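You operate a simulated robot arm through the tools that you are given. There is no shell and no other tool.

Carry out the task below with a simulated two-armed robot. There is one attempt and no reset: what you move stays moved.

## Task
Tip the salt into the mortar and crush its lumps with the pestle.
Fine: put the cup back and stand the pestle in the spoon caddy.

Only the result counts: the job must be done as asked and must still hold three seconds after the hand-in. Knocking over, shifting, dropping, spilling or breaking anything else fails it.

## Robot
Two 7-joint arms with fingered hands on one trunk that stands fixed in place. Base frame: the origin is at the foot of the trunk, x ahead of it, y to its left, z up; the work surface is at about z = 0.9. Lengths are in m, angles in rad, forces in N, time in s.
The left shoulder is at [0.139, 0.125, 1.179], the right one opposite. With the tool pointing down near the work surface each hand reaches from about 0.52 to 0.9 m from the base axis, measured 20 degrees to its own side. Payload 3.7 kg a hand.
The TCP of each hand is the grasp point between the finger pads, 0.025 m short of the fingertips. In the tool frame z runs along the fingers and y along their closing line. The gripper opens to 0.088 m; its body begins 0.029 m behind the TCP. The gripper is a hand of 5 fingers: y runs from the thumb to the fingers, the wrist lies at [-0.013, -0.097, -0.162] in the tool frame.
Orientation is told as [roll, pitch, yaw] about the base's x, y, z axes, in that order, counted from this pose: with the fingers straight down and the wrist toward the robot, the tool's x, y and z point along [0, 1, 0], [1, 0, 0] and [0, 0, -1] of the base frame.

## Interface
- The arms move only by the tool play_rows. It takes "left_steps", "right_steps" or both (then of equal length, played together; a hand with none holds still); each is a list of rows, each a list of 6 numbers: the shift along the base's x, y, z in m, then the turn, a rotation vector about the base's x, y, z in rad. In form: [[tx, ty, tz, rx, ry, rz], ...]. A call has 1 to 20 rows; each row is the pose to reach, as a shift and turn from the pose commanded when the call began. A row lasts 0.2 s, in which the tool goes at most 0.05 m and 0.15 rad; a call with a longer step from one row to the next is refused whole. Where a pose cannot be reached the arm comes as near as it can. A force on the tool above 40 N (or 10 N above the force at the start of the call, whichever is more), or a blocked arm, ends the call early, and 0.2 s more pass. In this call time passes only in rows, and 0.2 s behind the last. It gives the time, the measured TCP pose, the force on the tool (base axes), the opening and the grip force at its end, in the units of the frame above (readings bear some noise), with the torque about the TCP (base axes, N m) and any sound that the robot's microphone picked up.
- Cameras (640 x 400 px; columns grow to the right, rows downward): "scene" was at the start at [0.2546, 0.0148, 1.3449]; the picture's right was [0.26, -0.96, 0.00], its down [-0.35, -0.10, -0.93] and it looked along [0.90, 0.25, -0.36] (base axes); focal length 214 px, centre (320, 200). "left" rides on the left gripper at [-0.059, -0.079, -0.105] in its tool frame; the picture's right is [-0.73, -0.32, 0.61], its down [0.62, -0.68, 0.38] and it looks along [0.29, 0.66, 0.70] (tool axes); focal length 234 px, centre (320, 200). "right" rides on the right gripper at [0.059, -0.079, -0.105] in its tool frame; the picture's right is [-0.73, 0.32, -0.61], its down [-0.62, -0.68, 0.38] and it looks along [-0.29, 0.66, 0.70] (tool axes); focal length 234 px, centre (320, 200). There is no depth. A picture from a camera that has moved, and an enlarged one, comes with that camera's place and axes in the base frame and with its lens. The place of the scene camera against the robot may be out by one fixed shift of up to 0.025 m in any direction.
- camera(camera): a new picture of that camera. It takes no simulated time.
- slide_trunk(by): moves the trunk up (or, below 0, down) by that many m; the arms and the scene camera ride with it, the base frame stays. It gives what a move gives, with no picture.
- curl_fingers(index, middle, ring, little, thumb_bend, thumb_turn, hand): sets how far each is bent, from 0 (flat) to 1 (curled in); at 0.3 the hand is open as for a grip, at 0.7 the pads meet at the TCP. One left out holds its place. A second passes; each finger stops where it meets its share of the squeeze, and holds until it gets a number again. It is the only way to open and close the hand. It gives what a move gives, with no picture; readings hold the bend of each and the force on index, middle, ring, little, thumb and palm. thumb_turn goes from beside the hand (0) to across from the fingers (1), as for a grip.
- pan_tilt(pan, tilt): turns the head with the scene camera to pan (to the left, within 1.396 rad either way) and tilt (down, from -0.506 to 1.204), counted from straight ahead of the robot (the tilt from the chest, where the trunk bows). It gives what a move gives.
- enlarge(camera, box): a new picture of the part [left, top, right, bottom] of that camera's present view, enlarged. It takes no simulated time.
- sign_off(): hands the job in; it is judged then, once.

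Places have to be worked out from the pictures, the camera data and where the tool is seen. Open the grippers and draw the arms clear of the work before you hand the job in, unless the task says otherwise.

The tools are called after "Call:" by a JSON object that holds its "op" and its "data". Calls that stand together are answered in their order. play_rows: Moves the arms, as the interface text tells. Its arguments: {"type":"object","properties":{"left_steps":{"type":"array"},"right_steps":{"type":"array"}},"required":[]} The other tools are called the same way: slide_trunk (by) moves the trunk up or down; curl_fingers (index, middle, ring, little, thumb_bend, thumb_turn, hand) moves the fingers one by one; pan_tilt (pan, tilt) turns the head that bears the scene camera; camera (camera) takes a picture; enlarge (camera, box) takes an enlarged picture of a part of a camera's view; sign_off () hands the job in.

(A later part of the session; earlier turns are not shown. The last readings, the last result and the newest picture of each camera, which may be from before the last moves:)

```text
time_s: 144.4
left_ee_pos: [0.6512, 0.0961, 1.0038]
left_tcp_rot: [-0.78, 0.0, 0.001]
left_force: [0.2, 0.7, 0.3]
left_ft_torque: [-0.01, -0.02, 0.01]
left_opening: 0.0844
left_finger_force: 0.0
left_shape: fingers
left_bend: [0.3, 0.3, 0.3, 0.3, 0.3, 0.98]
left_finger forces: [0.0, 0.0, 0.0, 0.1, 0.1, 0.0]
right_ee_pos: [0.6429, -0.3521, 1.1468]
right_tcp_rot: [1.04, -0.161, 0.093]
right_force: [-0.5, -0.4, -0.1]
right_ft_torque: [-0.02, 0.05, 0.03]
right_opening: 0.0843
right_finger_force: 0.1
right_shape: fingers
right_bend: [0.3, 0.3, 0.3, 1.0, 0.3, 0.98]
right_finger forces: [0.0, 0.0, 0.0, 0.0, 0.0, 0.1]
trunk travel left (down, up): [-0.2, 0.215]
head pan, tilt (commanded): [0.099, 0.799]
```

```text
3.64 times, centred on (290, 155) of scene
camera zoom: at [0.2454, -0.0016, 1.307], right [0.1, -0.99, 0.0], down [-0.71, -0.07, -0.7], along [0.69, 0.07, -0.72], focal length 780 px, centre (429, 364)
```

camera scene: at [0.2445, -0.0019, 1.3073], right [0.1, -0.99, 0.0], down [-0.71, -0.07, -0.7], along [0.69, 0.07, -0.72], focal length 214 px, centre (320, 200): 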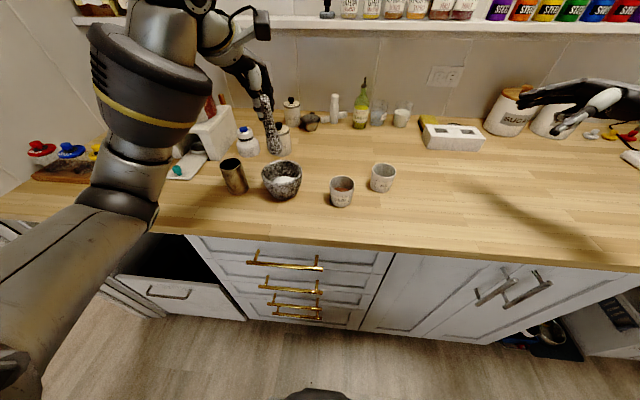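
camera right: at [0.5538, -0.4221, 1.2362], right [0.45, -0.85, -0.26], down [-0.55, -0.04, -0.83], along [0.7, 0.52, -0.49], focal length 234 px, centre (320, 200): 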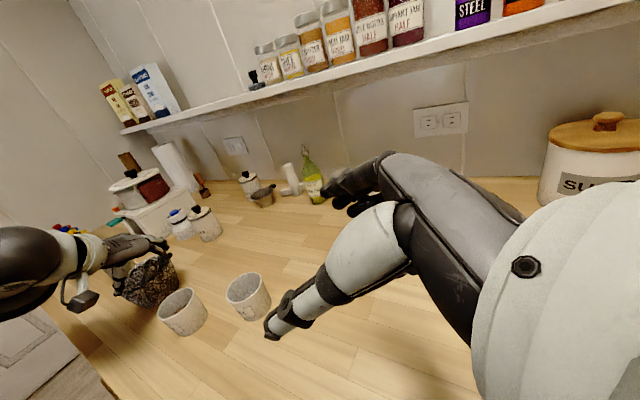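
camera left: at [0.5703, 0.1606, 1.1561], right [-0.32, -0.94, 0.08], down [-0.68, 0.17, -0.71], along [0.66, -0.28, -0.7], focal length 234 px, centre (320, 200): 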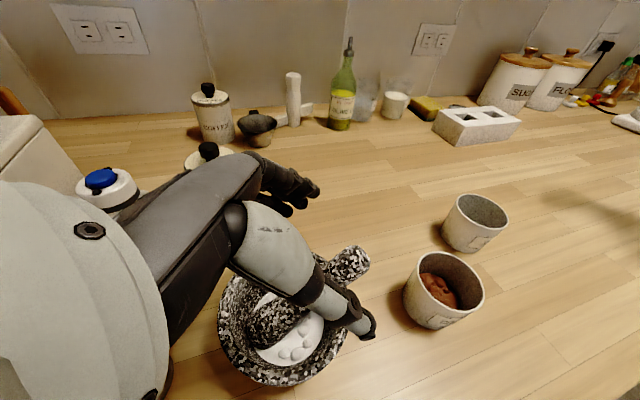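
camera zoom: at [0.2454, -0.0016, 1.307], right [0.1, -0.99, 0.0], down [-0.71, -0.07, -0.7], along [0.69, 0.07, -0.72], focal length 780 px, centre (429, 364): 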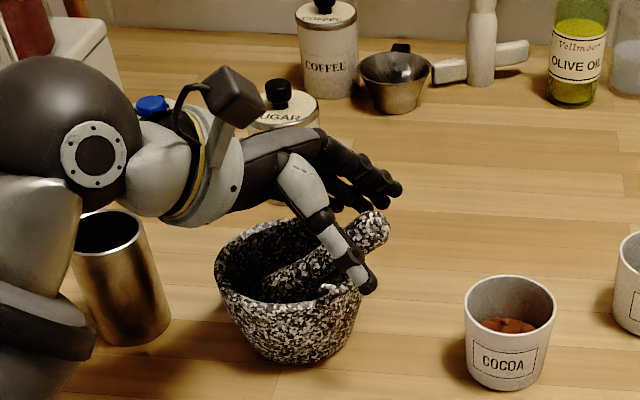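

Excellent alignment: the shaft lies between thumb and fingers. I advance the last 2 cm until it meets the palm.

Call:
{"op": "play_rows", "data": {"left_steps": [[0, -0.006, -0.006, 0, 0, 0], [0, -0.011, -0.011, 0, 0, 0], [0, -0.015, -0.015, 0, 0, 0]]}}

Call:
{"op": "enlarge", "data": {"camera": "left", "box": [210, 160, 410, 370]}}

Call:
{"op": "enlarge", "data": {"camera": "scene", "box": [230, 100, 350, 210]}}

```text
time_s: 145.2
left_ee_pos: [0.6489, 0.0835, 0.9898]
left_tcp_rot: [-0.779, 0.0, 0.0]
left_force: [0.7, 0.1, 0.0]
left_ft_torque: [-0.02, -0.02, -0.04]
left_opening: 0.0844
left_finger_force: 0.2
left_shape: fingers
left_bend: [0.3, 0.3, 0.3, 0.3, 0.3, 0.98]
left_finger forces: [0.0, 0.1, 0.0, 0.5, 0.1, 0.0]
right_ee_pos: [0.6436, -0.3529, 1.1474]
right_tcp_rot: [1.042, -0.163, 0.093]
right_force: [-0.4, -0.8, 0.0]
right_ft_torque: [0.01, -0.01, -0.02]
right_opening: 0.0845
right_finger_force: 0.0
right_shape: fingers
right_bend: [0.3, 0.3, 0.3, 1.0, 0.3, 0.98]
right_finger forces: [0.0, 0.0, 0.1, 0.1, 0.1, 0.1]
trunk travel left (down, up): [-0.2, 0.215]
head pan, tilt (commanded): [0.099, 0.799]
```

```text
1.90 times, centred on (310, 265) of left
camera zoom: at [0.5692, 0.1151, 1.104], right [-0.32, -0.94, 0.08], down [-0.68, 0.17, -0.71], along [0.66, -0.28, -0.7], focal length 446 px, centre (339, 76)
```

zoom: 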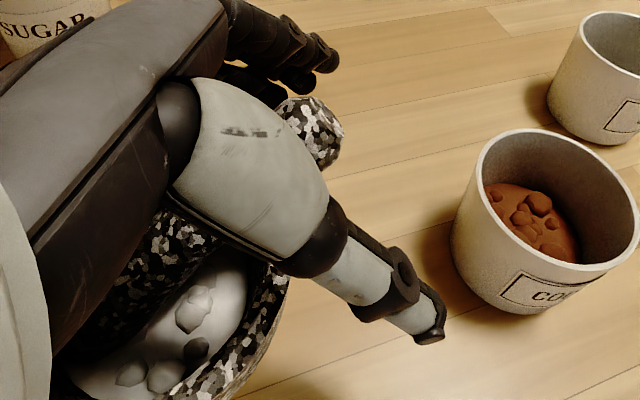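

```text
3.64 times, centred on (290, 155) of scene
camera zoom: at [0.2452, -0.0016, 1.3071], right [0.1, -0.99, 0.0], down [-0.71, -0.07, -0.7], along [0.69, 0.07, -0.72], focal length 780 px, centre (429, 364)
```

zoom: 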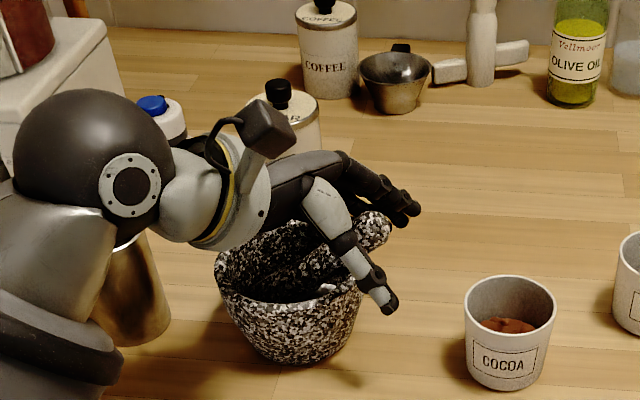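

Now I close index and middle around the far side of the shaft, then the thumb.

Call:
{"op": "curl_fingers", "data": {"hand": "left", "index": 0.65, "middle": 0.65, "thumb_bend": 0.5}}

Call:
{"op": "enlarge", "data": {"camera": "left", "box": [210, 160, 410, 370]}}

Call:
{"op": "enlarge", "data": {"camera": "scene", "box": [230, 100, 350, 210]}}

```text
time_s: 146.2
left_ee_pos: [0.6492, 0.083, 0.9894]
left_tcp_rot: [-0.781, 0.001, 0.001]
left_force: [0.1, -0.9, -0.3]
left_ft_torque: [0.01, -0.03, 0.0]
left_opening: 0.0253
left_finger_force: 0.5
left_shape: fingers
left_bend: [0.65, 0.65, 0.3, 0.3, 0.5, 1.0]
left_finger forces: [0.0, 0.0, 0.0, 0.3, 0.0, 0.1]
right_ee_pos: [0.6412, -0.352, 1.1474]
right_tcp_rot: [1.04, -0.162, 0.093]
right_force: [-0.3, -0.3, -0.1]
right_ft_torque: [0.03, -0.04, 0.01]
right_opening: 0.0845
right_finger_force: 0.0
right_shape: fingers
right_bend: [0.3, 0.3, 0.3, 1.0, 0.3, 0.98]
right_finger forces: [0.2, 0.1, 0.0, 0.0, 0.0, 0.0]
trunk travel left (down, up): [-0.2, 0.215]
head pan, tilt (commanded): [0.099, 0.799]
```

```text
1.90 times, centred on (310, 265) of left
camera zoom: at [0.5692, 0.1152, 1.1041], right [-0.32, -0.94, 0.08], down [-0.68, 0.17, -0.71], along [0.66, -0.28, -0.7], focal length 446 px, centre (339, 76)
```

zoom: 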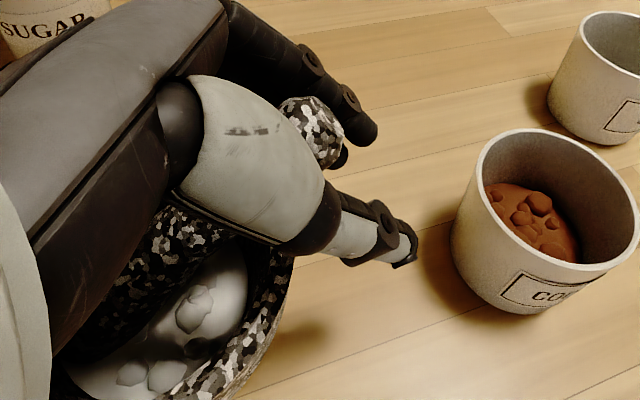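

```text
3.64 times, centred on (290, 155) of scene
camera zoom: at [0.2452, -0.0016, 1.3071], right [0.1, -0.99, 0.0], down [-0.71, -0.07, -0.7], along [0.69, 0.07, -0.72], focal length 780 px, centre (429, 364)
```

zoom: 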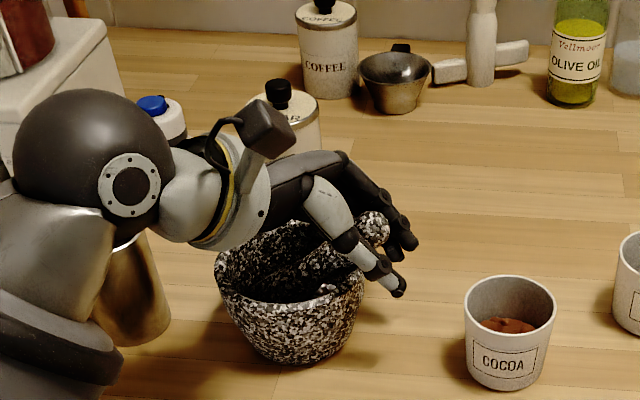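

The fingers curl around beyond the shaft without contact yet. I keep closing.

Call:
{"op": "curl_fingers", "data": {"hand": "left", "index": 0.85, "middle": 0.85, "thumb_bend": 0.6}}

Call:
{"op": "enlarge", "data": {"camera": "left", "box": [210, 160, 410, 370]}}

Call:
{"op": "enlarge", "data": {"camera": "scene", "box": [230, 100, 350, 210]}}

```text
time_s: 147.2
left_ee_pos: [0.6484, 0.0828, 0.9895]
left_tcp_rot: [-0.78, -0.001, 0.0]
left_force: [1.0, -0.6, 0.1]
left_ft_torque: [0.01, 0.0, 0.01]
left_opening: 0.0108
left_finger_force: 0.7
left_shape: fingers
left_bend: [0.84, 0.85, 0.3, 0.3, 0.59, 1.0]
left_finger forces: [0.1, 0.7, 0.1, 0.2, 0.1, 0.0]
right_ee_pos: [0.6425, -0.3532, 1.1459]
right_tcp_rot: [1.04, -0.162, 0.094]
right_force: [-0.6, -0.6, 0.5]
right_ft_torque: [-0.01, 0.02, -0.03]
right_opening: 0.0846
right_finger_force: 0.1
right_shape: fingers
right_bend: [0.3, 0.3, 0.3, 1.0, 0.3, 0.98]
right_finger forces: [0.0, 0.1, 0.0, 0.0, 0.0, 0.0]
trunk travel left (down, up): [-0.2, 0.215]
head pan, tilt (commanded): [0.099, 0.799]
```

```text
1.90 times, centred on (310, 265) of left
camera zoom: at [0.5692, 0.1152, 1.104], right [-0.32, -0.94, 0.08], down [-0.68, 0.17, -0.71], along [0.66, -0.28, -0.7], focal length 446 px, centre (339, 76)
```

zoom: 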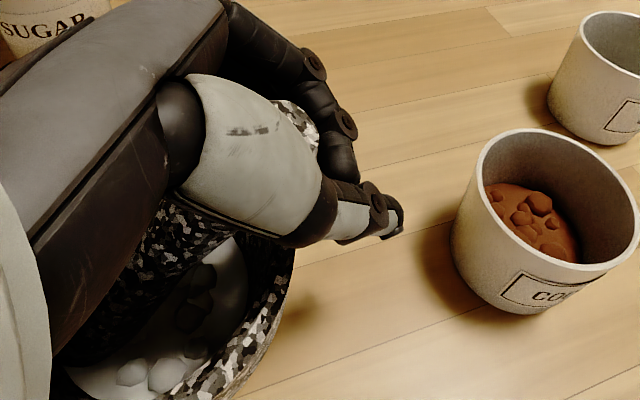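

```text
3.64 times, centred on (290, 155) of scene
camera zoom: at [0.2452, -0.0017, 1.3071], right [0.1, -0.99, 0.0], down [-0.71, -0.07, -0.7], along [0.69, 0.07, -0.72], focal length 780 px, centre (429, 364)
```

zoom: 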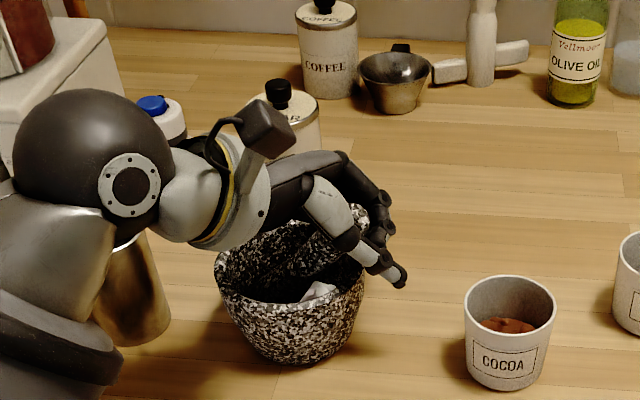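

A natural fist is forming. I close index and middle fully and the thumb over them.

Call:
{"op": "curl_fingers", "data": {"hand": "left", "index": 1.0, "middle": 1.0, "thumb_bend": 0.75}}

Call:
{"op": "enlarge", "data": {"camera": "left", "box": [210, 160, 410, 370]}}

Call:
{"op": "enlarge", "data": {"camera": "scene", "box": [230, 100, 350, 210]}}

```text
time_s: 148.2
left_ee_pos: [0.6486, 0.0821, 0.9892]
left_tcp_rot: [-0.779, 0.0, 0.0]
left_force: [0.3, -0.4, 0.2]
left_ft_torque: [-0.02, 0.0, 0.01]
left_opening: 0.0319
left_finger_force: 15.8
left_shape: fingers
left_bend: [0.99, 0.96, 0.3, 0.3, 0.75, 1.0]
left_finger forces: [5.0, 10.0, 0.0, 0.3, 0.1, 15.3]
right_ee_pos: [0.6428, -0.3508, 1.1475]
right_tcp_rot: [1.04, -0.163, 0.091]
right_force: [0.4, -0.3, 0.0]
right_ft_torque: [0.0, -0.02, 0.0]
right_opening: 0.0847
right_finger_force: 0.0
right_shape: fingers
right_bend: [0.3, 0.3, 0.3, 1.0, 0.3, 0.98]
right_finger forces: [0.0, 0.0, 0.0, 0.0, 0.0, 0.1]
trunk travel left (down, up): [-0.2, 0.215]
head pan, tilt (commanded): [0.099, 0.799]
```

```text
1.90 times, centred on (310, 265) of left
camera zoom: at [0.5692, 0.1151, 1.104], right [-0.32, -0.94, 0.08], down [-0.68, 0.17, -0.71], along [0.66, -0.28, -0.7], focal length 446 px, centre (339, 76)
```

zoom: 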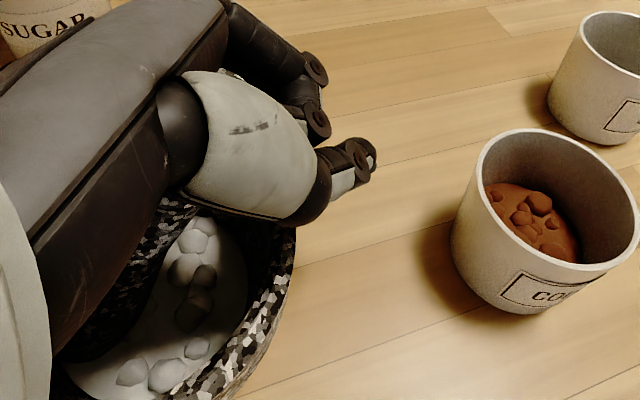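

```text
3.64 times, centred on (290, 155) of scene
camera zoom: at [0.2452, -0.0017, 1.3071], right [0.1, -0.99, 0.0], down [-0.71, -0.07, -0.7], along [0.69, 0.07, -0.72], focal length 780 px, centre (429, 364)
```

zoom: 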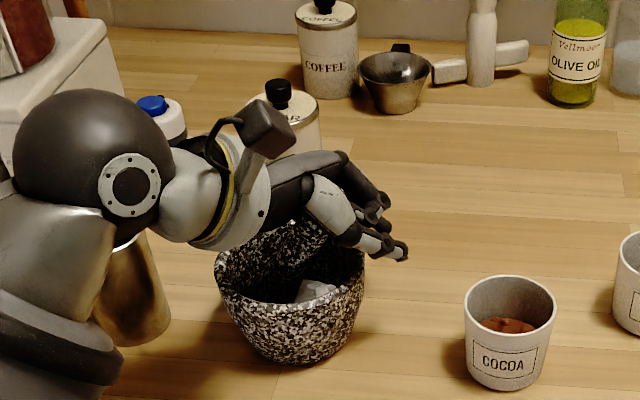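

A true power grip: the palm reads 15 N with index and middle wrapped around. I pivot the pestle more upright about its lower end while lifting it slightly off the floor.

Call:
{"op": "play_rows", "data": {"left_steps": [[-0.001, 0.003, 0.018, -0.08, 0, 0], [-0.003, 0.009, 0.03, -0.2, 0, 0], [-0.004, 0.016, 0.042, -0.33, 0, 0], [-0.006, 0.023, 0.053, -0.46, 0, 0]]}}

Call:
{"op": "camera", "data": {"camera": "left"}}

Call:
{"op": "enlarge", "data": {"camera": "scene", "box": [220, 80, 360, 210]}}

```text
time_s: 149.2
left_ee_pos: [0.6449, 0.107, 1.0425]
left_tcp_rot: [-1.244, 0.001, 0.001]
left_force: [0.2, 0.6, -1.5]
left_ft_torque: [-0.06, -0.01, -0.01]
left_opening: 0.0322
left_finger_force: 14.2
left_shape: fingers
left_bend: [0.99, 0.97, 0.3, 0.3, 0.75, 1.0]
left_finger forces: [4.1, 9.6, 0.1, 0.1, 0.0, 14.8]
right_ee_pos: [0.6435, -0.3535, 1.1467]
right_tcp_rot: [1.042, -0.163, 0.093]
right_force: [0.1, -0.1, -0.4]
right_ft_torque: [0.02, -0.02, 0.02]
right_opening: 0.0846
right_finger_force: 0.0
right_shape: fingers
right_bend: [0.3, 0.3, 0.3, 1.0, 0.3, 0.98]
right_finger forces: [0.1, 0.0, 0.0, 0.0, 0.0, 0.0]
trunk travel left (down, up): [-0.2, 0.215]
head pan, tilt (commanded): [0.099, 0.799]
```

```text
taken
camera left: at [0.564, 0.187, 1.1313], right [-0.32, -0.81, 0.49], down [-0.68, -0.16, -0.71], along [0.66, -0.56, -0.5], focal length 234 px, centre (320, 200)
```

left: 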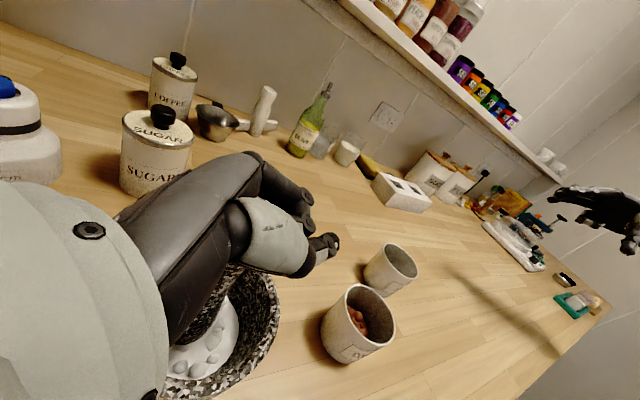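

```text
3.08 times, centred on (290, 145) of scene
camera zoom: at [0.2454, -0.0015, 1.307], right [0.1, -0.99, 0.0], down [-0.71, -0.07, -0.7], along [0.69, 0.07, -0.72], focal length 660 px, centre (412, 369)
```

zoom: 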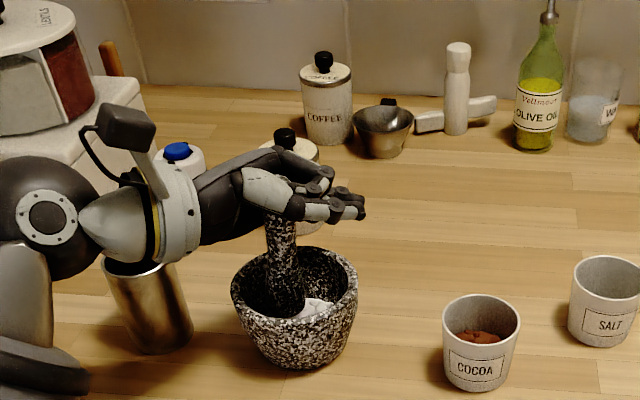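

The pestle now stands nearly vertical in a firm fist. I wrap ring and little finger around it too.

Call:
{"op": "curl_fingers", "data": {"hand": "left", "ring": 1.0, "little": 1.0}}

Call:
{"op": "enlarge", "data": {"camera": "scene", "box": [220, 90, 340, 210]}}

Call:
{"op": "enlarge", "data": {"camera": "left", "box": [120, 180, 360, 400]}}

```text
time_s: 150.2
left_ee_pos: [0.6446, 0.1064, 1.044]
left_tcp_rot: [-1.24, 0.002, -0.001]
left_force: [-0.5, -2.0, -2.6]
left_ft_torque: [-0.34, -0.04, 0.03]
left_opening: 0.0324
left_finger_force: 39.2
left_shape: fingers
left_bend: [0.99, 0.97, 0.96, 0.94, 0.75, 1.0]
left_finger forces: [2.6, 7.7, 12.3, 28.9, 0.0, 27.2]
right_ee_pos: [0.6426, -0.3525, 1.1473]
right_tcp_rot: [1.041, -0.161, 0.092]
right_force: [-1.2, 0.4, 0.7]
right_ft_torque: [0.02, -0.02, -0.01]
right_opening: 0.0845
right_finger_force: 0.2
right_shape: fingers
right_bend: [0.3, 0.3, 0.3, 1.0, 0.3, 0.98]
right_finger forces: [0.1, 0.0, 0.0, 0.0, 0.0, 0.0]
trunk travel left (down, up): [-0.2, 0.215]
head pan, tilt (commanded): [0.099, 0.799]
```

```text
3.33 times, centred on (280, 150) of scene
camera zoom: at [0.2454, -0.0018, 1.307], right [0.1, -0.99, 0.0], down [-0.71, -0.07, -0.7], along [0.69, 0.07, -0.72], focal length 715 px, centre (453, 367)
```

zoom: 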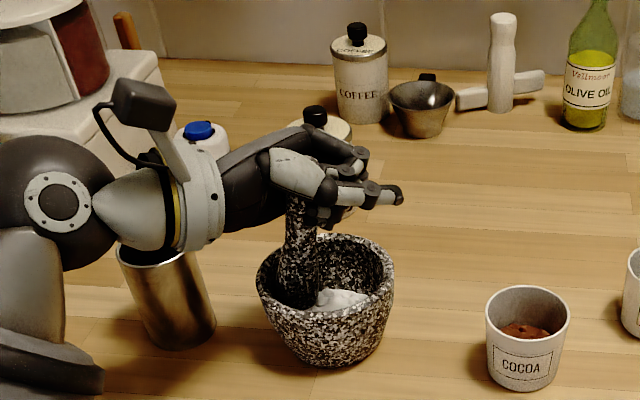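

```text
1.82 times, centred on (240, 290) of left
camera zoom: at [0.5639, 0.1862, 1.1316], right [-0.32, -0.81, 0.49], down [-0.68, -0.16, -0.71], along [0.66, -0.56, -0.5], focal length 426 px, centre (466, 36)
```

zoom: 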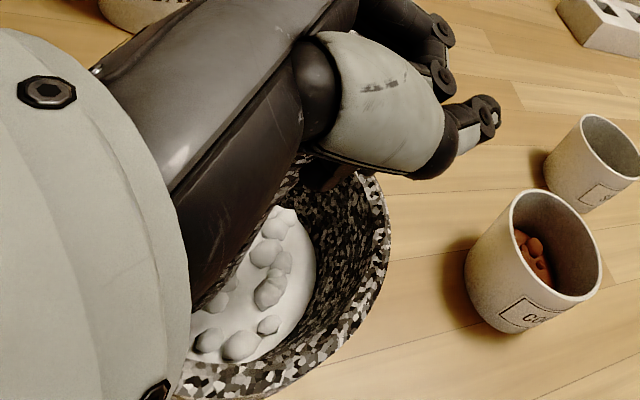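

Very firm now (little 29 N, palm 27 N). The pestle's foot is against the left wall, so I turn the hand a bit more level (-0.15 rad) to bring the foot nearer the middle and then lower until it meets the floor.

Call:
{"op": "play_rows", "data": {"left_steps": [[-0.003, 0.0, 0.003, -0.08, 0, 0], [-0.004, 0.0, 0.003, -0.15, 0, 0], [-0.004, 0.0, -0.006, -0.15, 0, 0], [-0.004, 0.0, -0.012, -0.15, 0, 0]]}}

Call:
{"op": "enlarge", "data": {"camera": "scene", "box": [220, 90, 340, 210]}}

Call:
{"op": "enlarge", "data": {"camera": "left", "box": [120, 180, 360, 400]}}

```text
time_s: 151.2
left_ee_pos: [0.641, 0.1063, 1.0298]
left_tcp_rot: [-1.392, -0.002, 0.001]
left_force: [0.2, -0.3, -2.9]
left_ft_torque: [-0.1, 0.02, -0.02]
left_opening: 0.0327
left_finger_force: 37.9
left_shape: fingers
left_bend: [0.99, 0.97, 0.96, 0.95, 0.75, 1.0]
left_finger forces: [2.9, 7.6, 12.3, 25.4, 0.0, 26.5]
right_ee_pos: [0.643, -0.3519, 1.1472]
right_tcp_rot: [1.04, -0.162, 0.093]
right_force: [0.1, 0.1, -0.6]
right_ft_torque: [-0.02, -0.02, 0.0]
right_opening: 0.0844
right_finger_force: 0.1
right_shape: fingers
right_bend: [0.3, 0.3, 0.3, 1.0, 0.3, 0.98]
right_finger forces: [0.0, 0.0, 0.1, 0.0, 0.0, 0.1]
trunk travel left (down, up): [-0.2, 0.215]
head pan, tilt (commanded): [0.099, 0.799]
```

```text
3.33 times, centred on (280, 150) of scene
camera zoom: at [0.2454, -0.0015, 1.307], right [0.1, -0.99, 0.0], down [-0.71, -0.07, -0.7], along [0.69, 0.07, -0.72], focal length 715 px, centre (453, 367)
```

zoom: 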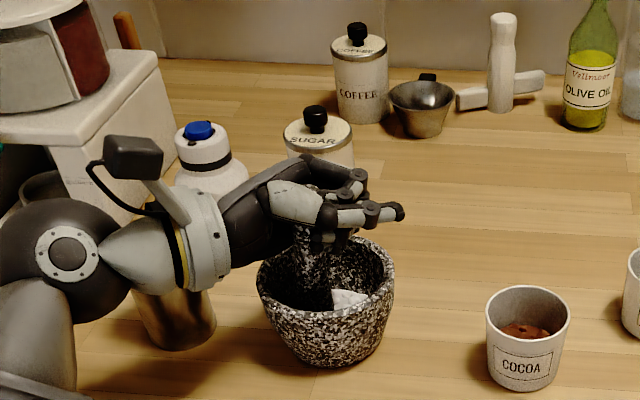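

```text
1.82 times, centred on (240, 290) of left
camera zoom: at [0.5606, 0.1986, 1.1052], right [-0.32, -0.73, 0.61], down [-0.68, -0.27, -0.68], along [0.66, -0.63, -0.41], focal length 426 px, centre (466, 36)
```

zoom: 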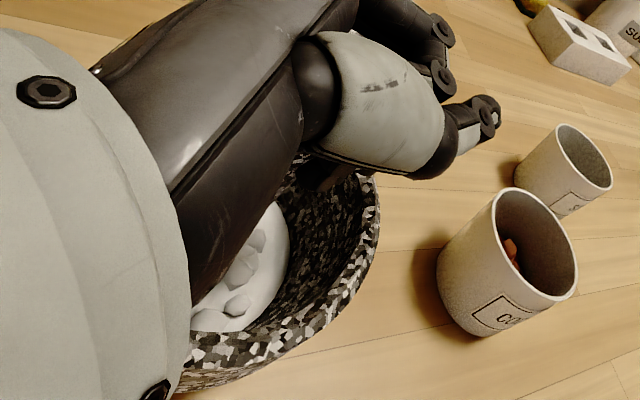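

Clear of everything. I lower in small steps and press.

Call:
{"op": "play_rows", "data": {"left_steps": [[0, 0, -0.003, 0, 0, 0], [0, 0, -0.006, 0, 0, 0], [0, 0, -0.009, 0, 0, 0]]}}

```text
time_s: 152.1
left_ee_pos: [0.6389, 0.1053, 1.0227]
left_tcp_rot: [-1.393, -0.005, -0.001]
left_force: [0.6, 0.5, 8.3]
left_ft_torque: [0.39, -0.04, -0.03]
left_opening: 0.0327
left_finger_force: 38.0
left_shape: fingers
left_bend: [0.99, 0.97, 0.96, 0.95, 0.75, 1.0]
left_finger forces: [3.8, 7.6, 12.3, 25.5, 0.1, 27.3]
right_ee_pos: [0.641, -0.3523, 1.1483]
right_tcp_rot: [1.041, -0.162, 0.092]
right_force: [-0.1, -0.5, 0.0]
right_ft_torque: [-0.02, 0.01, -0.01]
right_opening: 0.0846
right_finger_force: 0.1
right_shape: fingers
right_bend: [0.3, 0.3, 0.3, 1.0, 0.3, 0.98]
right_finger forces: [0.0, 0.1, 0.0, 0.0, 0.0, 0.0]
trunk travel left (down, up): [-0.2, 0.215]
head pan, tilt (commanded): [0.099, 0.799]
```

Contact. I press a bit harder, then grind with circles; with this rigid fist the foot should really slide.

Call:
{"op": "play_rows", "data": {"left_steps": [[0, 0, -0.002, 0, 0, 0], [0, 0, -0.004, 0, 0, 0], [0, 0, -0.004, 0, 0, 0]]}}

Call:
{"op": "play_rows", "data": {"left_steps": [[0.005, 0, 0.001, 0, 0, 0], [0.01, 0, 0.001, 0, 0, 0], [0.007, 0.003, 0.001, 0, 0, 0], [0, 0.005, 0.001, 0, 0, 0], [-0.007, 0.002, 0.001, 0, 0, 0], [-0.01, -0.003, 0.001, 0, 0, 0], [-0.007, -0.009, 0.001, 0, 0, 0], [0, -0.012, 0.001, 0, 0, 0], [0.007, -0.009, 0.001, 0, 0, 0], [0.01, -0.003, 0.001, 0, 0, 0], [0.007, 0.003, 0.001, 0, 0, 0], [0, 0.005, 0.001, 0, 0, 0], [-0.007, 0.002, 0.001, 0, 0, 0], [-0.01, -0.003, 0.001, 0, 0, 0], [-0.007, -0.009, 0.001, 0, 0, 0], [0, -0.012, 0.001, 0, 0, 0], [0, -0.005, 0.001, 0, 0, 0], [0, 0, 0.001, 0, 0, 0]]}}

Call:
{"op": "enlarge", "data": {"camera": "scene", "box": [220, 90, 340, 210]}}

Call:
{"op": "enlarge", "data": {"camera": "left", "box": [120, 180, 360, 400]}}

```text
time_s: 152.8
left_ee_pos: [0.6369, 0.1053, 1.0217]
left_tcp_rot: [-1.393, -0.011, 0.001]
left_force: [1.5, 0.2, 30.5]
left_ft_torque: [1.25, -0.09, -0.03]
left_opening: 0.0327
left_finger_force: 41.2
left_shape: fingers
left_bend: [0.99, 0.97, 0.96, 0.95, 0.75, 1.0]
left_finger forces: [5.8, 7.5, 12.6, 27.1, 0.0, 29.4]
right_ee_pos: [0.6395, -0.3539, 1.1488]
right_tcp_rot: [1.039, -0.167, 0.092]
right_force: [0.0, 0.4, -0.7]
right_ft_torque: [0.0, -0.06, -0.02]
right_opening: 0.0846
right_finger_force: 0.1
right_shape: fingers
right_bend: [0.3, 0.3, 0.3, 1.0, 0.3, 0.98]
right_finger forces: [0.0, 0.0, 0.1, 0.0, 0.1, 0.1]
trunk travel left (down, up): [-0.2, 0.215]
head pan, tilt (commanded): [0.099, 0.799]
```

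```text
time_s: 156.7
left_ee_pos: [0.6352, 0.1034, 1.0206]
left_tcp_rot: [-1.391, -0.002, -0.001]
left_force: [-3.5, -6.3, 24.5]
left_ft_torque: [0.49, 0.39, 0.17]
left_opening: 0.0318
left_finger_force: 45.9
left_shape: fingers
left_bend: [0.99, 0.97, 0.96, 0.95, 0.75, 1.0]
left_finger forces: [9.6, 7.5, 14.9, 27.1, 0.7, 31.6]
right_ee_pos: [0.6399, -0.3537, 1.1487]
right_tcp_rot: [1.039, -0.166, 0.093]
right_force: [0.2, 0.8, -0.1]
right_ft_torque: [0.03, 0.0, -0.01]
right_opening: 0.0847
right_finger_force: 0.1
right_shape: fingers
right_bend: [0.3, 0.3, 0.3, 1.0, 0.3, 0.98]
right_finger forces: [0.1, 0.1, 0.0, 0.0, 0.0, 0.0]
trunk travel left (down, up): [-0.2, 0.215]
head pan, tilt (commanded): [0.099, 0.799]
```

```text
3.33 times, centred on (280, 150) of scene
camera zoom: at [0.2424, -0.0029, 1.3077], right [0.1, -0.99, 0.0], down [-0.71, -0.07, -0.7], along [0.7, 0.07, -0.72], focal length 715 px, centre (453, 367)
```

zoom: 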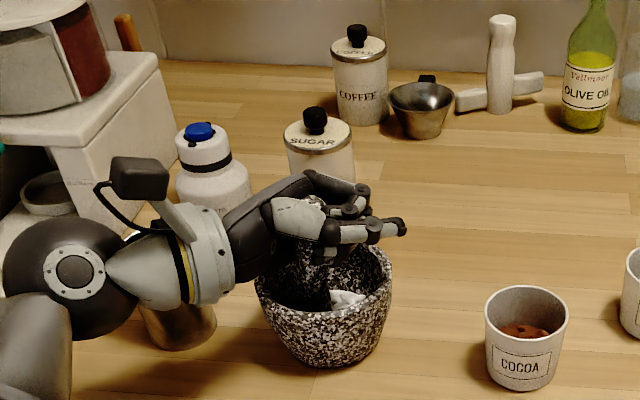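

```text
1.82 times, centred on (240, 290) of left
camera zoom: at [0.5565, 0.1969, 1.0955], right [-0.33, -0.73, 0.61], down [-0.68, -0.26, -0.68], along [0.66, -0.64, -0.41], focal length 426 px, centre (466, 36)
```

zoom: 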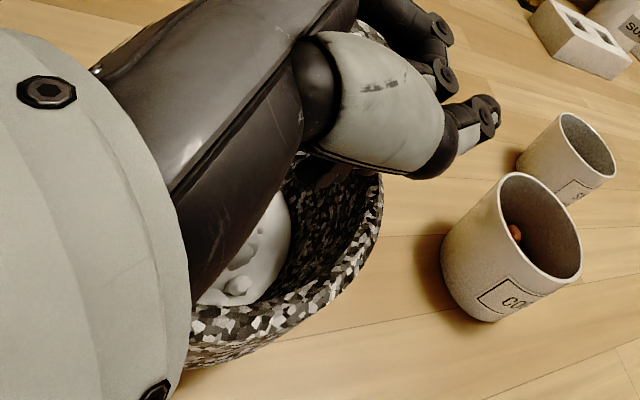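

Pressing 30 N and grinding at 25 N with the rigid fist worked, and the lumps in view look smaller. I zoom in to verify.

Call:
{"op": "enlarge", "data": {"camera": "left", "box": [180, 260, 280, 370]}}

Call:
{"op": "enlarge", "data": {"camera": "scene", "box": [255, 150, 315, 210]}}

```text
3.64 times, centred on (230, 315) of left
camera zoom: at [0.5565, 0.1969, 1.0955], right [-0.33, -0.73, 0.61], down [-0.68, -0.26, -0.68], along [0.66, -0.64, -0.41], focal length 852 px, centre (647, -218)
```

zoom: 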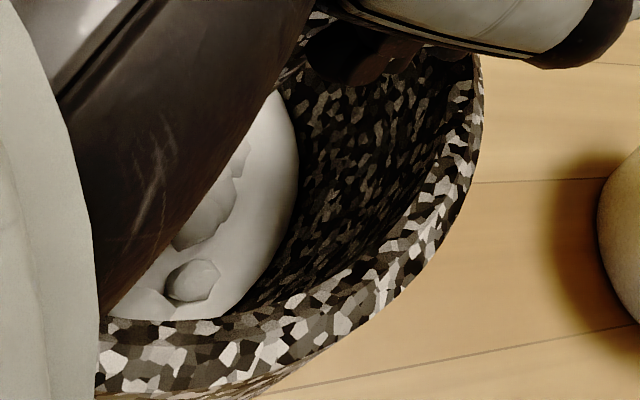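

```text
6.67 times, centred on (285, 180) of scene
camera zoom: at [0.2424, -0.0029, 1.3077], right [0.1, -0.99, 0.0], down [-0.71, -0.07, -0.7], along [0.7, 0.07, -0.72], focal length 1430 px, centre (553, 333)
```

zoom: 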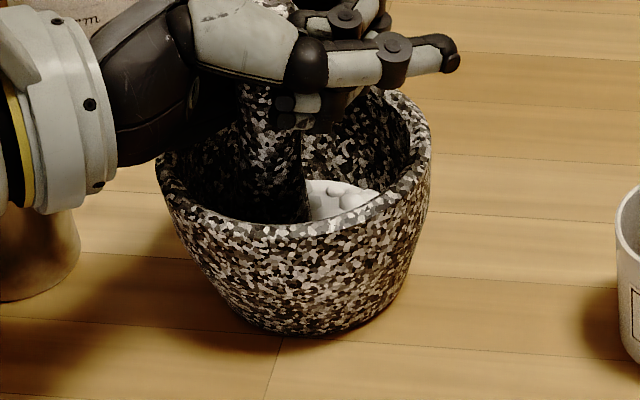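

Lumps near the wall are still there. With this rigid fist I can now pound properly: brisk 3 cm strokes onto the floor at slightly different spots.

Call:
{"op": "play_rows", "data": {"left_steps": [[0, 0, 0.03, 0, 0, 0], [0, 0, 0.0, 0, 0, 0], [0.006, 0, 0.03, 0, 0, 0], [0.008, 0, 0.001, 0, 0, 0], [0.004, -0.005, 0.03, 0, 0, 0], [0, -0.008, 0.001, 0, 0, 0], [-0.005, -0.004, 0.03, 0, 0, 0], [-0.008, 0, 0.001, 0, 0, 0], [-0.004, 0.002, 0.03, 0, 0, 0], [0, 0.004, 0.001, 0, 0, 0], [0, 0.002, 0.03, 0, 0, 0], [0, 0, 0.0, 0, 0, 0], [0.006, 0, 0.03, 0, 0, 0], [0.008, -0.004, 0.001, 0, 0, 0], [0, -0.005, 0.03, 0, 0, 0], [-0.006, -0.008, 0.001, 0, 0, 0], [0, 0, 0.03, 0, 0, 0], [0, 0, 0.0, 0, 0, 0]]}}

Call:
{"op": "enlarge", "data": {"camera": "scene", "box": [220, 90, 340, 210]}}

Call:
{"op": "enlarge", "data": {"camera": "left", "box": [180, 260, 280, 370]}}

```text
time_s: 160.4
left_ee_pos: [0.6404, 0.1059, 1.0213]
left_tcp_rot: [-1.392, -0.001, 0.0]
left_force: [-0.9, -1.4, 2.0]
left_ft_torque: [0.1, 0.12, 0.09]
left_opening: 0.0316
left_finger_force: 41.2
left_shape: fingers
left_bend: [0.99, 0.97, 0.96, 0.95, 0.75, 1.0]
left_finger forces: [7.1, 7.9, 12.4, 23.7, 0.2, 30.5]
right_ee_pos: [0.6426, -0.353, 1.1467]
right_tcp_rot: [1.041, -0.165, 0.092]
right_force: [0.6, 0.1, 0.6]
right_ft_torque: [0.0, 0.02, -0.01]
right_opening: 0.0844
right_finger_force: 0.1
right_shape: fingers
right_bend: [0.3, 0.3, 0.3, 1.0, 0.3, 0.98]
right_finger forces: [0.0, 0.0, 0.0, 0.0, 0.1, 0.1]
trunk travel left (down, up): [-0.2, 0.215]
head pan, tilt (commanded): [0.099, 0.799]
```

```text
3.33 times, centred on (280, 150) of scene
camera zoom: at [0.245, -0.0018, 1.3072], right [0.1, -0.99, 0.0], down [-0.71, -0.07, -0.7], along [0.69, 0.07, -0.72], focal length 715 px, centre (453, 367)
```

zoom: 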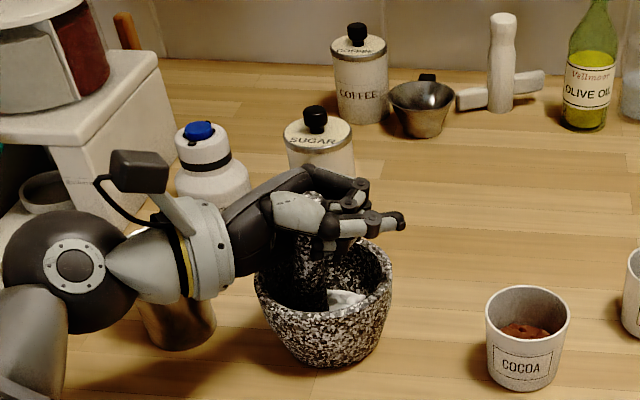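

```text
3.64 times, centred on (230, 315) of left
camera zoom: at [0.5614, 0.1983, 1.0966], right [-0.32, -0.73, 0.6], down [-0.68, -0.27, -0.68], along [0.66, -0.63, -0.41], focal length 852 px, centre (647, -218)
```

zoom: 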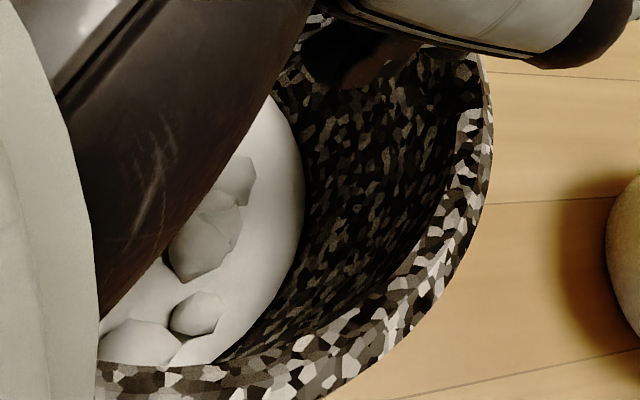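

The last strokes ended with only ~5 N because the pestle slid up a little in the fist. I repeat with deeper, faster strokes and check the end force.

Call:
{"op": "play_rows", "data": {"left_steps": [[0, 0, 0.035, 0, 0, 0], [0, 0, -0.006, 0, 0, 0], [0, 0, 0.035, 0, 0, 0], [0, 0, -0.006, 0, 0, 0], [0, 0, 0.035, 0, 0, 0], [0, 0, -0.006, 0, 0, 0]]}}

Call:
{"op": "enlarge", "data": {"camera": "left", "box": [180, 260, 280, 370]}}

```text
time_s: 161.8
left_ee_pos: [0.6362, 0.1064, 1.0203]
left_tcp_rot: [-1.396, -0.012, 0.003]
left_force: [0.7, -1.5, 16.1]
left_ft_torque: [0.69, 0.02, 0.0]
left_opening: 0.0318
left_finger_force: 42.9
left_shape: fingers
left_bend: [0.99, 0.97, 0.96, 0.95, 0.75, 1.0]
left_finger forces: [8.4, 7.6, 12.7, 24.8, 0.6, 31.9]
right_ee_pos: [0.6402, -0.3547, 1.15]
right_tcp_rot: [1.04, -0.168, 0.093]
right_force: [-0.1, 1.2, 0.0]
right_ft_torque: [-0.02, -0.01, -0.02]
right_opening: 0.0845
right_finger_force: 0.0
right_shape: fingers
right_bend: [0.3, 0.3, 0.3, 1.0, 0.3, 0.98]
right_finger forces: [0.1, 0.0, 0.1, 0.0, 0.1, 0.0]
trunk travel left (down, up): [-0.2, 0.215]
head pan, tilt (commanded): [0.099, 0.799]
```

```text
3.64 times, centred on (230, 315) of left
camera zoom: at [0.5559, 0.1989, 1.0951], right [-0.33, -0.73, 0.6], down [-0.67, -0.27, -0.69], along [0.66, -0.63, -0.4], focal length 852 px, centre (647, -218)
```

zoom: 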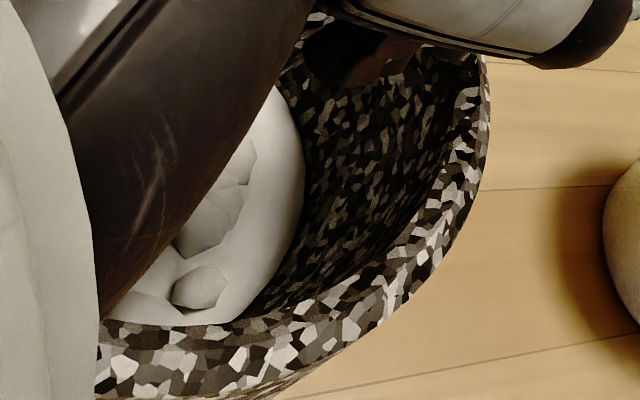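

I increase to near the limit (about 35 N) and grind under that load.

Call:
{"op": "play_rows", "data": {"left_steps": [[0, 0, -0.003, 0, 0, 0], [0, 0, -0.005, 0, 0, 0]]}}

```text
time_s: 162.4
left_ee_pos: [0.6381, 0.1068, 1.0207]
left_tcp_rot: [-1.403, -0.027, 0.002]
left_force: [-4.4, -2.8, 23.6]
left_ft_torque: [0.9, 0.51, 0.19]
left_opening: 0.0312
left_finger_force: 44.7
left_shape: fingers
left_bend: [0.99, 0.97, 0.96, 0.95, 0.75, 1.0]
left_finger forces: [9.1, 7.5, 14.5, 19.7, 0.6, 37.2]
right_ee_pos: [0.6418, -0.3534, 1.1469]
right_tcp_rot: [1.04, -0.164, 0.093]
right_force: [0.0, 0.5, -0.3]
right_ft_torque: [0.01, 0.01, 0.01]
right_opening: 0.085
right_finger_force: 0.1
right_shape: fingers
right_bend: [0.3, 0.3, 0.3, 1.0, 0.3, 0.98]
right_finger forces: [0.0, 0.1, 0.1, 0.0, 0.0, 0.0]
trunk travel left (down, up): [-0.2, 0.215]
head pan, tilt (commanded): [0.099, 0.799]
stopped in row 2 (left hand): the force on the tool passed its limit at 42 N (the readings are from after the stop); the commanded pose is now the measured one
```

The force passed 42 N briefly and the call stopped; commanded pose is reset. I check the salt now by lifting the pestle for a clear look.

Call:
{"op": "play_rows", "data": {"left_steps": [[0, 0, 0.03, 0, 0, 0], [0, 0, 0.07, 0, 0, 0], [0, 0.01, 0.11, 0, 0, 0], [0, 0.03, 0.14, 0, 0, 0], [0, 0.06, 0.16, 0, 0, 0]]}}

Call:
{"op": "camera", "data": {"camera": "left"}}

Call:
{"op": "camera", "data": {"camera": "scene"}}

Call:
{"op": "enlarge", "data": {"camera": "scene", "box": [255, 150, 315, 210]}}

```text
time_s: 163.6
left_ee_pos: [0.6385, 0.167, 1.1757]
left_tcp_rot: [-1.398, -0.014, 0.003]
left_force: [-0.8, 0.1, -2.2]
left_ft_torque: [-0.13, -0.02, 0.0]
left_opening: 0.0314
left_finger_force: 39.0
left_shape: fingers
left_bend: [0.99, 0.97, 0.96, 0.95, 0.75, 1.0]
left_finger forces: [6.5, 7.9, 12.3, 22.3, 0.3, 29.6]
right_ee_pos: [0.6426, -0.3536, 1.1465]
right_tcp_rot: [1.04, -0.165, 0.092]
right_force: [-0.2, -0.2, 1.2]
right_ft_torque: [-0.03, 0.01, 0.04]
right_opening: 0.0845
right_finger_force: 0.1
right_shape: fingers
right_bend: [0.3, 0.3, 0.3, 1.0, 0.3, 0.98]
right_finger forces: [0.1, 0.1, 0.1, 0.0, 0.1, 0.0]
trunk travel left (down, up): [-0.2, 0.215]
head pan, tilt (commanded): [0.099, 0.799]
```

```text
taken
camera left: at [0.557, 0.2596, 1.2498], right [-0.33, -0.72, 0.61], down [-0.67, -0.27, -0.69], along [0.66, -0.63, -0.4], focal length 234 px, centre (320, 200)
```

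left: 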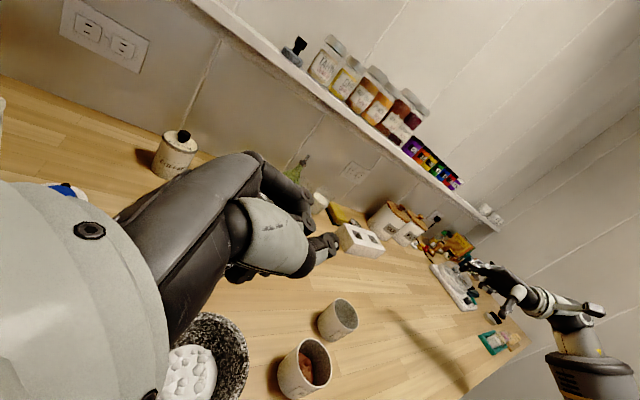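

```text
taken
camera scene: at [0.2452, -0.0014, 1.3071], right [0.1, -0.99, 0.0], down [-0.71, -0.07, -0.7], along [0.69, 0.07, -0.72], focal length 214 px, centre (320, 200)
```

scene: 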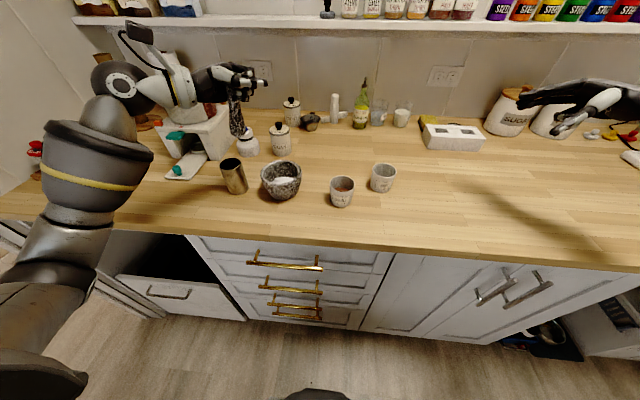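

```text
6.67 times, centred on (285, 180) of scene
camera zoom: at [0.2452, -0.0014, 1.3071], right [0.1, -0.99, 0.0], down [-0.71, -0.07, -0.7], along [0.69, 0.07, -0.72], focal length 1430 px, centre (553, 333)
```

zoom: 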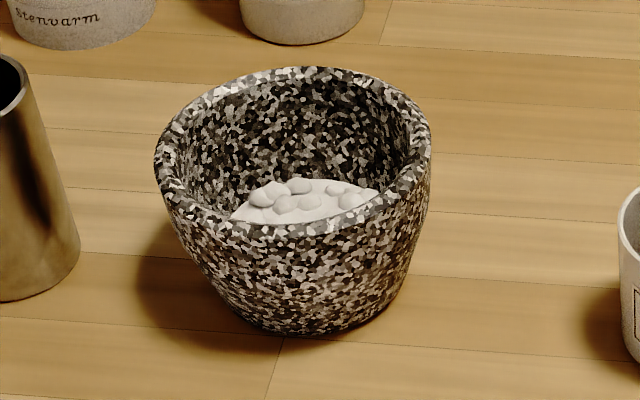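

I zoom on the salt for the current state of the lumps.

Call:
{"op": "enlarge", "data": {"camera": "left", "box": [150, 320, 250, 400]}}

```text
5.00 times, centred on (200, 360) of left
camera zoom: at [0.557, 0.2596, 1.2498], right [-0.33, -0.72, 0.61], down [-0.67, -0.27, -0.69], along [0.66, -0.63, -0.4], focal length 1171 px, centre (920, -600)
```

zoom: 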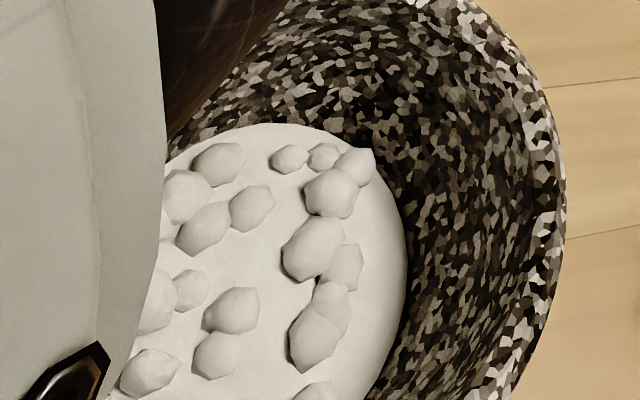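

All lumps are still intact, so the needed work must be larger: sustained grinding under load. I return to the bowl and re-establish contact carefully.

Call:
{"op": "play_rows", "data": {"left_steps": [[0, -0.03, -0.02, 0, 0, 0], [0, -0.06, -0.05, 0, 0, 0], [0, -0.06, -0.09, 0, 0, 0], [0, -0.06, -0.13, 0, 0, 0], [0, -0.06, -0.15, 0, 0, 0], [0, -0.06, -0.156, 0, 0, 0], [0, -0.06, -0.16, 0, 0, 0]]}}

Call:
{"op": "enlarge", "data": {"camera": "scene", "box": [220, 90, 340, 210]}}

```text
time_s: 165.2
left_ee_pos: [0.636, 0.1054, 1.0214]
left_tcp_rot: [-1.397, -0.023, 0.005]
left_force: [-1.1, -0.7, 17.1]
left_ft_torque: [0.83, 0.03, 0.0]
left_opening: 0.0315
left_finger_force: 41.4
left_shape: fingers
left_bend: [0.99, 0.97, 0.97, 0.95, 0.75, 1.0]
left_finger forces: [8.3, 7.4, 12.1, 21.3, 0.1, 32.5]
right_ee_pos: [0.6411, -0.3533, 1.1488]
right_tcp_rot: [1.041, -0.166, 0.093]
right_force: [0.3, 0.3, -0.3]
right_ft_torque: [0.03, -0.03, -0.02]
right_opening: 0.0846
right_finger_force: 0.0
right_shape: fingers
right_bend: [0.3, 0.3, 0.3, 1.0, 0.3, 0.98]
right_finger forces: [0.0, 0.0, 0.0, 0.0, 0.1, 0.0]
trunk travel left (down, up): [-0.2, 0.215]
head pan, tilt (commanded): [0.099, 0.799]
```

```text
3.33 times, centred on (280, 150) of scene
camera zoom: at [0.243, -0.002, 1.308], right [0.1, -0.99, 0.0], down [-0.71, -0.07, -0.7], along [0.69, 0.07, -0.72], focal length 715 px, centre (453, 367)
```

zoom: 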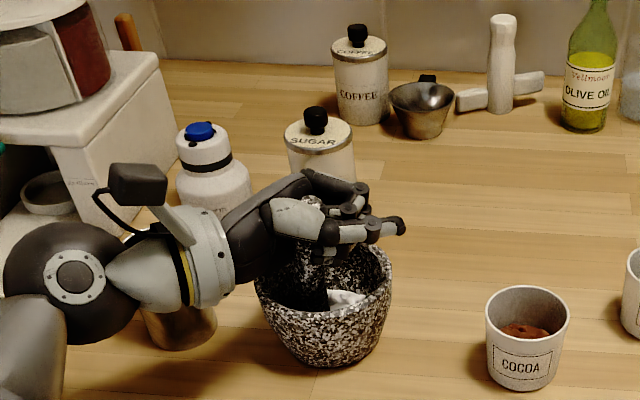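

About 17–20 N on the bowl floor at its centre (torque confirms). I grind two loops of 10 mm radius under this load.

Call:
{"op": "play_rows", "data": {"left_steps": [[0.005, 0, 0, 0, 0, 0], [0.01, 0, 0, 0, 0, 0], [0.007, 0.007, 0, 0, 0, 0], [0, 0.01, 0, 0, 0, 0], [-0.007, 0.007, 0, 0, 0, 0], [-0.01, 0, 0, 0, 0, 0], [-0.007, -0.007, 0, 0, 0, 0], [0, -0.01, 0, 0, 0, 0], [0.007, -0.007, 0, 0, 0, 0], [0.01, 0, 0, 0, 0, 0], [0.007, 0.007, 0, 0, 0, 0], [0, 0.01, 0, 0, 0, 0], [-0.007, 0.007, 0, 0, 0, 0], [-0.01, 0, 0, 0, 0, 0], [-0.007, -0.007, 0, 0, 0, 0], [0, -0.01, 0, 0, 0, 0], [0.007, -0.007, 0, 0, 0, 0], [0.01, 0, 0, 0, 0, 0], [0.005, 0, 0, 0, 0, 0], [0, 0, 0, 0, 0, 0]]}}

Call:
{"op": "enlarge", "data": {"camera": "scene", "box": [255, 150, 315, 210]}}

Call:
{"op": "enlarge", "data": {"camera": "left", "box": [180, 260, 280, 370]}}

```text
time_s: 169.4
left_ee_pos: [0.6388, 0.107, 1.0187]
left_tcp_rot: [-1.395, -0.021, -0.001]
left_force: [-0.6, -4.1, 26.6]
left_ft_torque: [0.84, 0.03, -0.01]
left_opening: 0.031
left_finger_force: 43.9
left_shape: fingers
left_bend: [0.99, 0.98, 0.96, 0.95, 0.75, 1.0]
left_finger forces: [13.3, 6.7, 11.2, 26.6, 1.8, 27.1]
right_ee_pos: [0.6409, -0.353, 1.147]
right_tcp_rot: [1.042, -0.168, 0.094]
right_force: [0.8, 0.4, 0.0]
right_ft_torque: [-0.03, -0.01, -0.03]
right_opening: 0.0845
right_finger_force: 0.1
right_shape: fingers
right_bend: [0.3, 0.3, 0.3, 1.0, 0.3, 0.98]
right_finger forces: [0.0, 0.1, 0.1, 0.1, 0.0, 0.1]
trunk travel left (down, up): [-0.2, 0.215]
head pan, tilt (commanded): [0.099, 0.799]
```

```text
6.67 times, centred on (285, 180) of scene
camera zoom: at [0.2427, -0.0028, 1.3076], right [0.1, -0.99, 0.0], down [-0.71, -0.07, -0.7], along [0.7, 0.07, -0.72], focal length 1430 px, centre (553, 333)
```

zoom: 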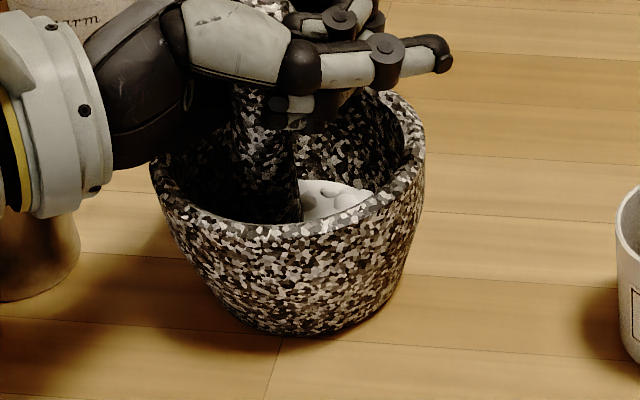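

```text
3.64 times, centred on (230, 315) of left
camera zoom: at [0.5565, 0.1998, 1.092], right [-0.33, -0.72, 0.6], down [-0.67, -0.27, -0.7], along [0.67, -0.63, -0.39], focal length 852 px, centre (647, -218)
```

zoom: 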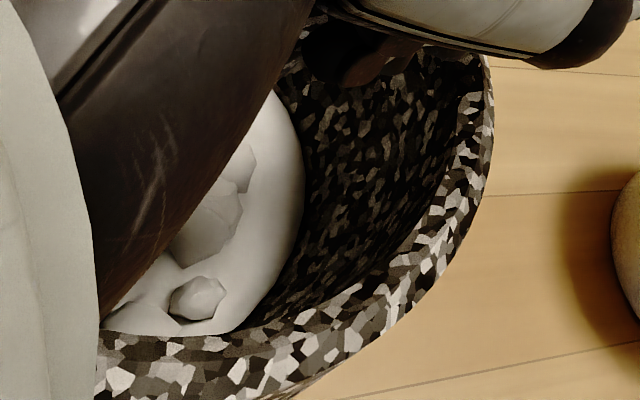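

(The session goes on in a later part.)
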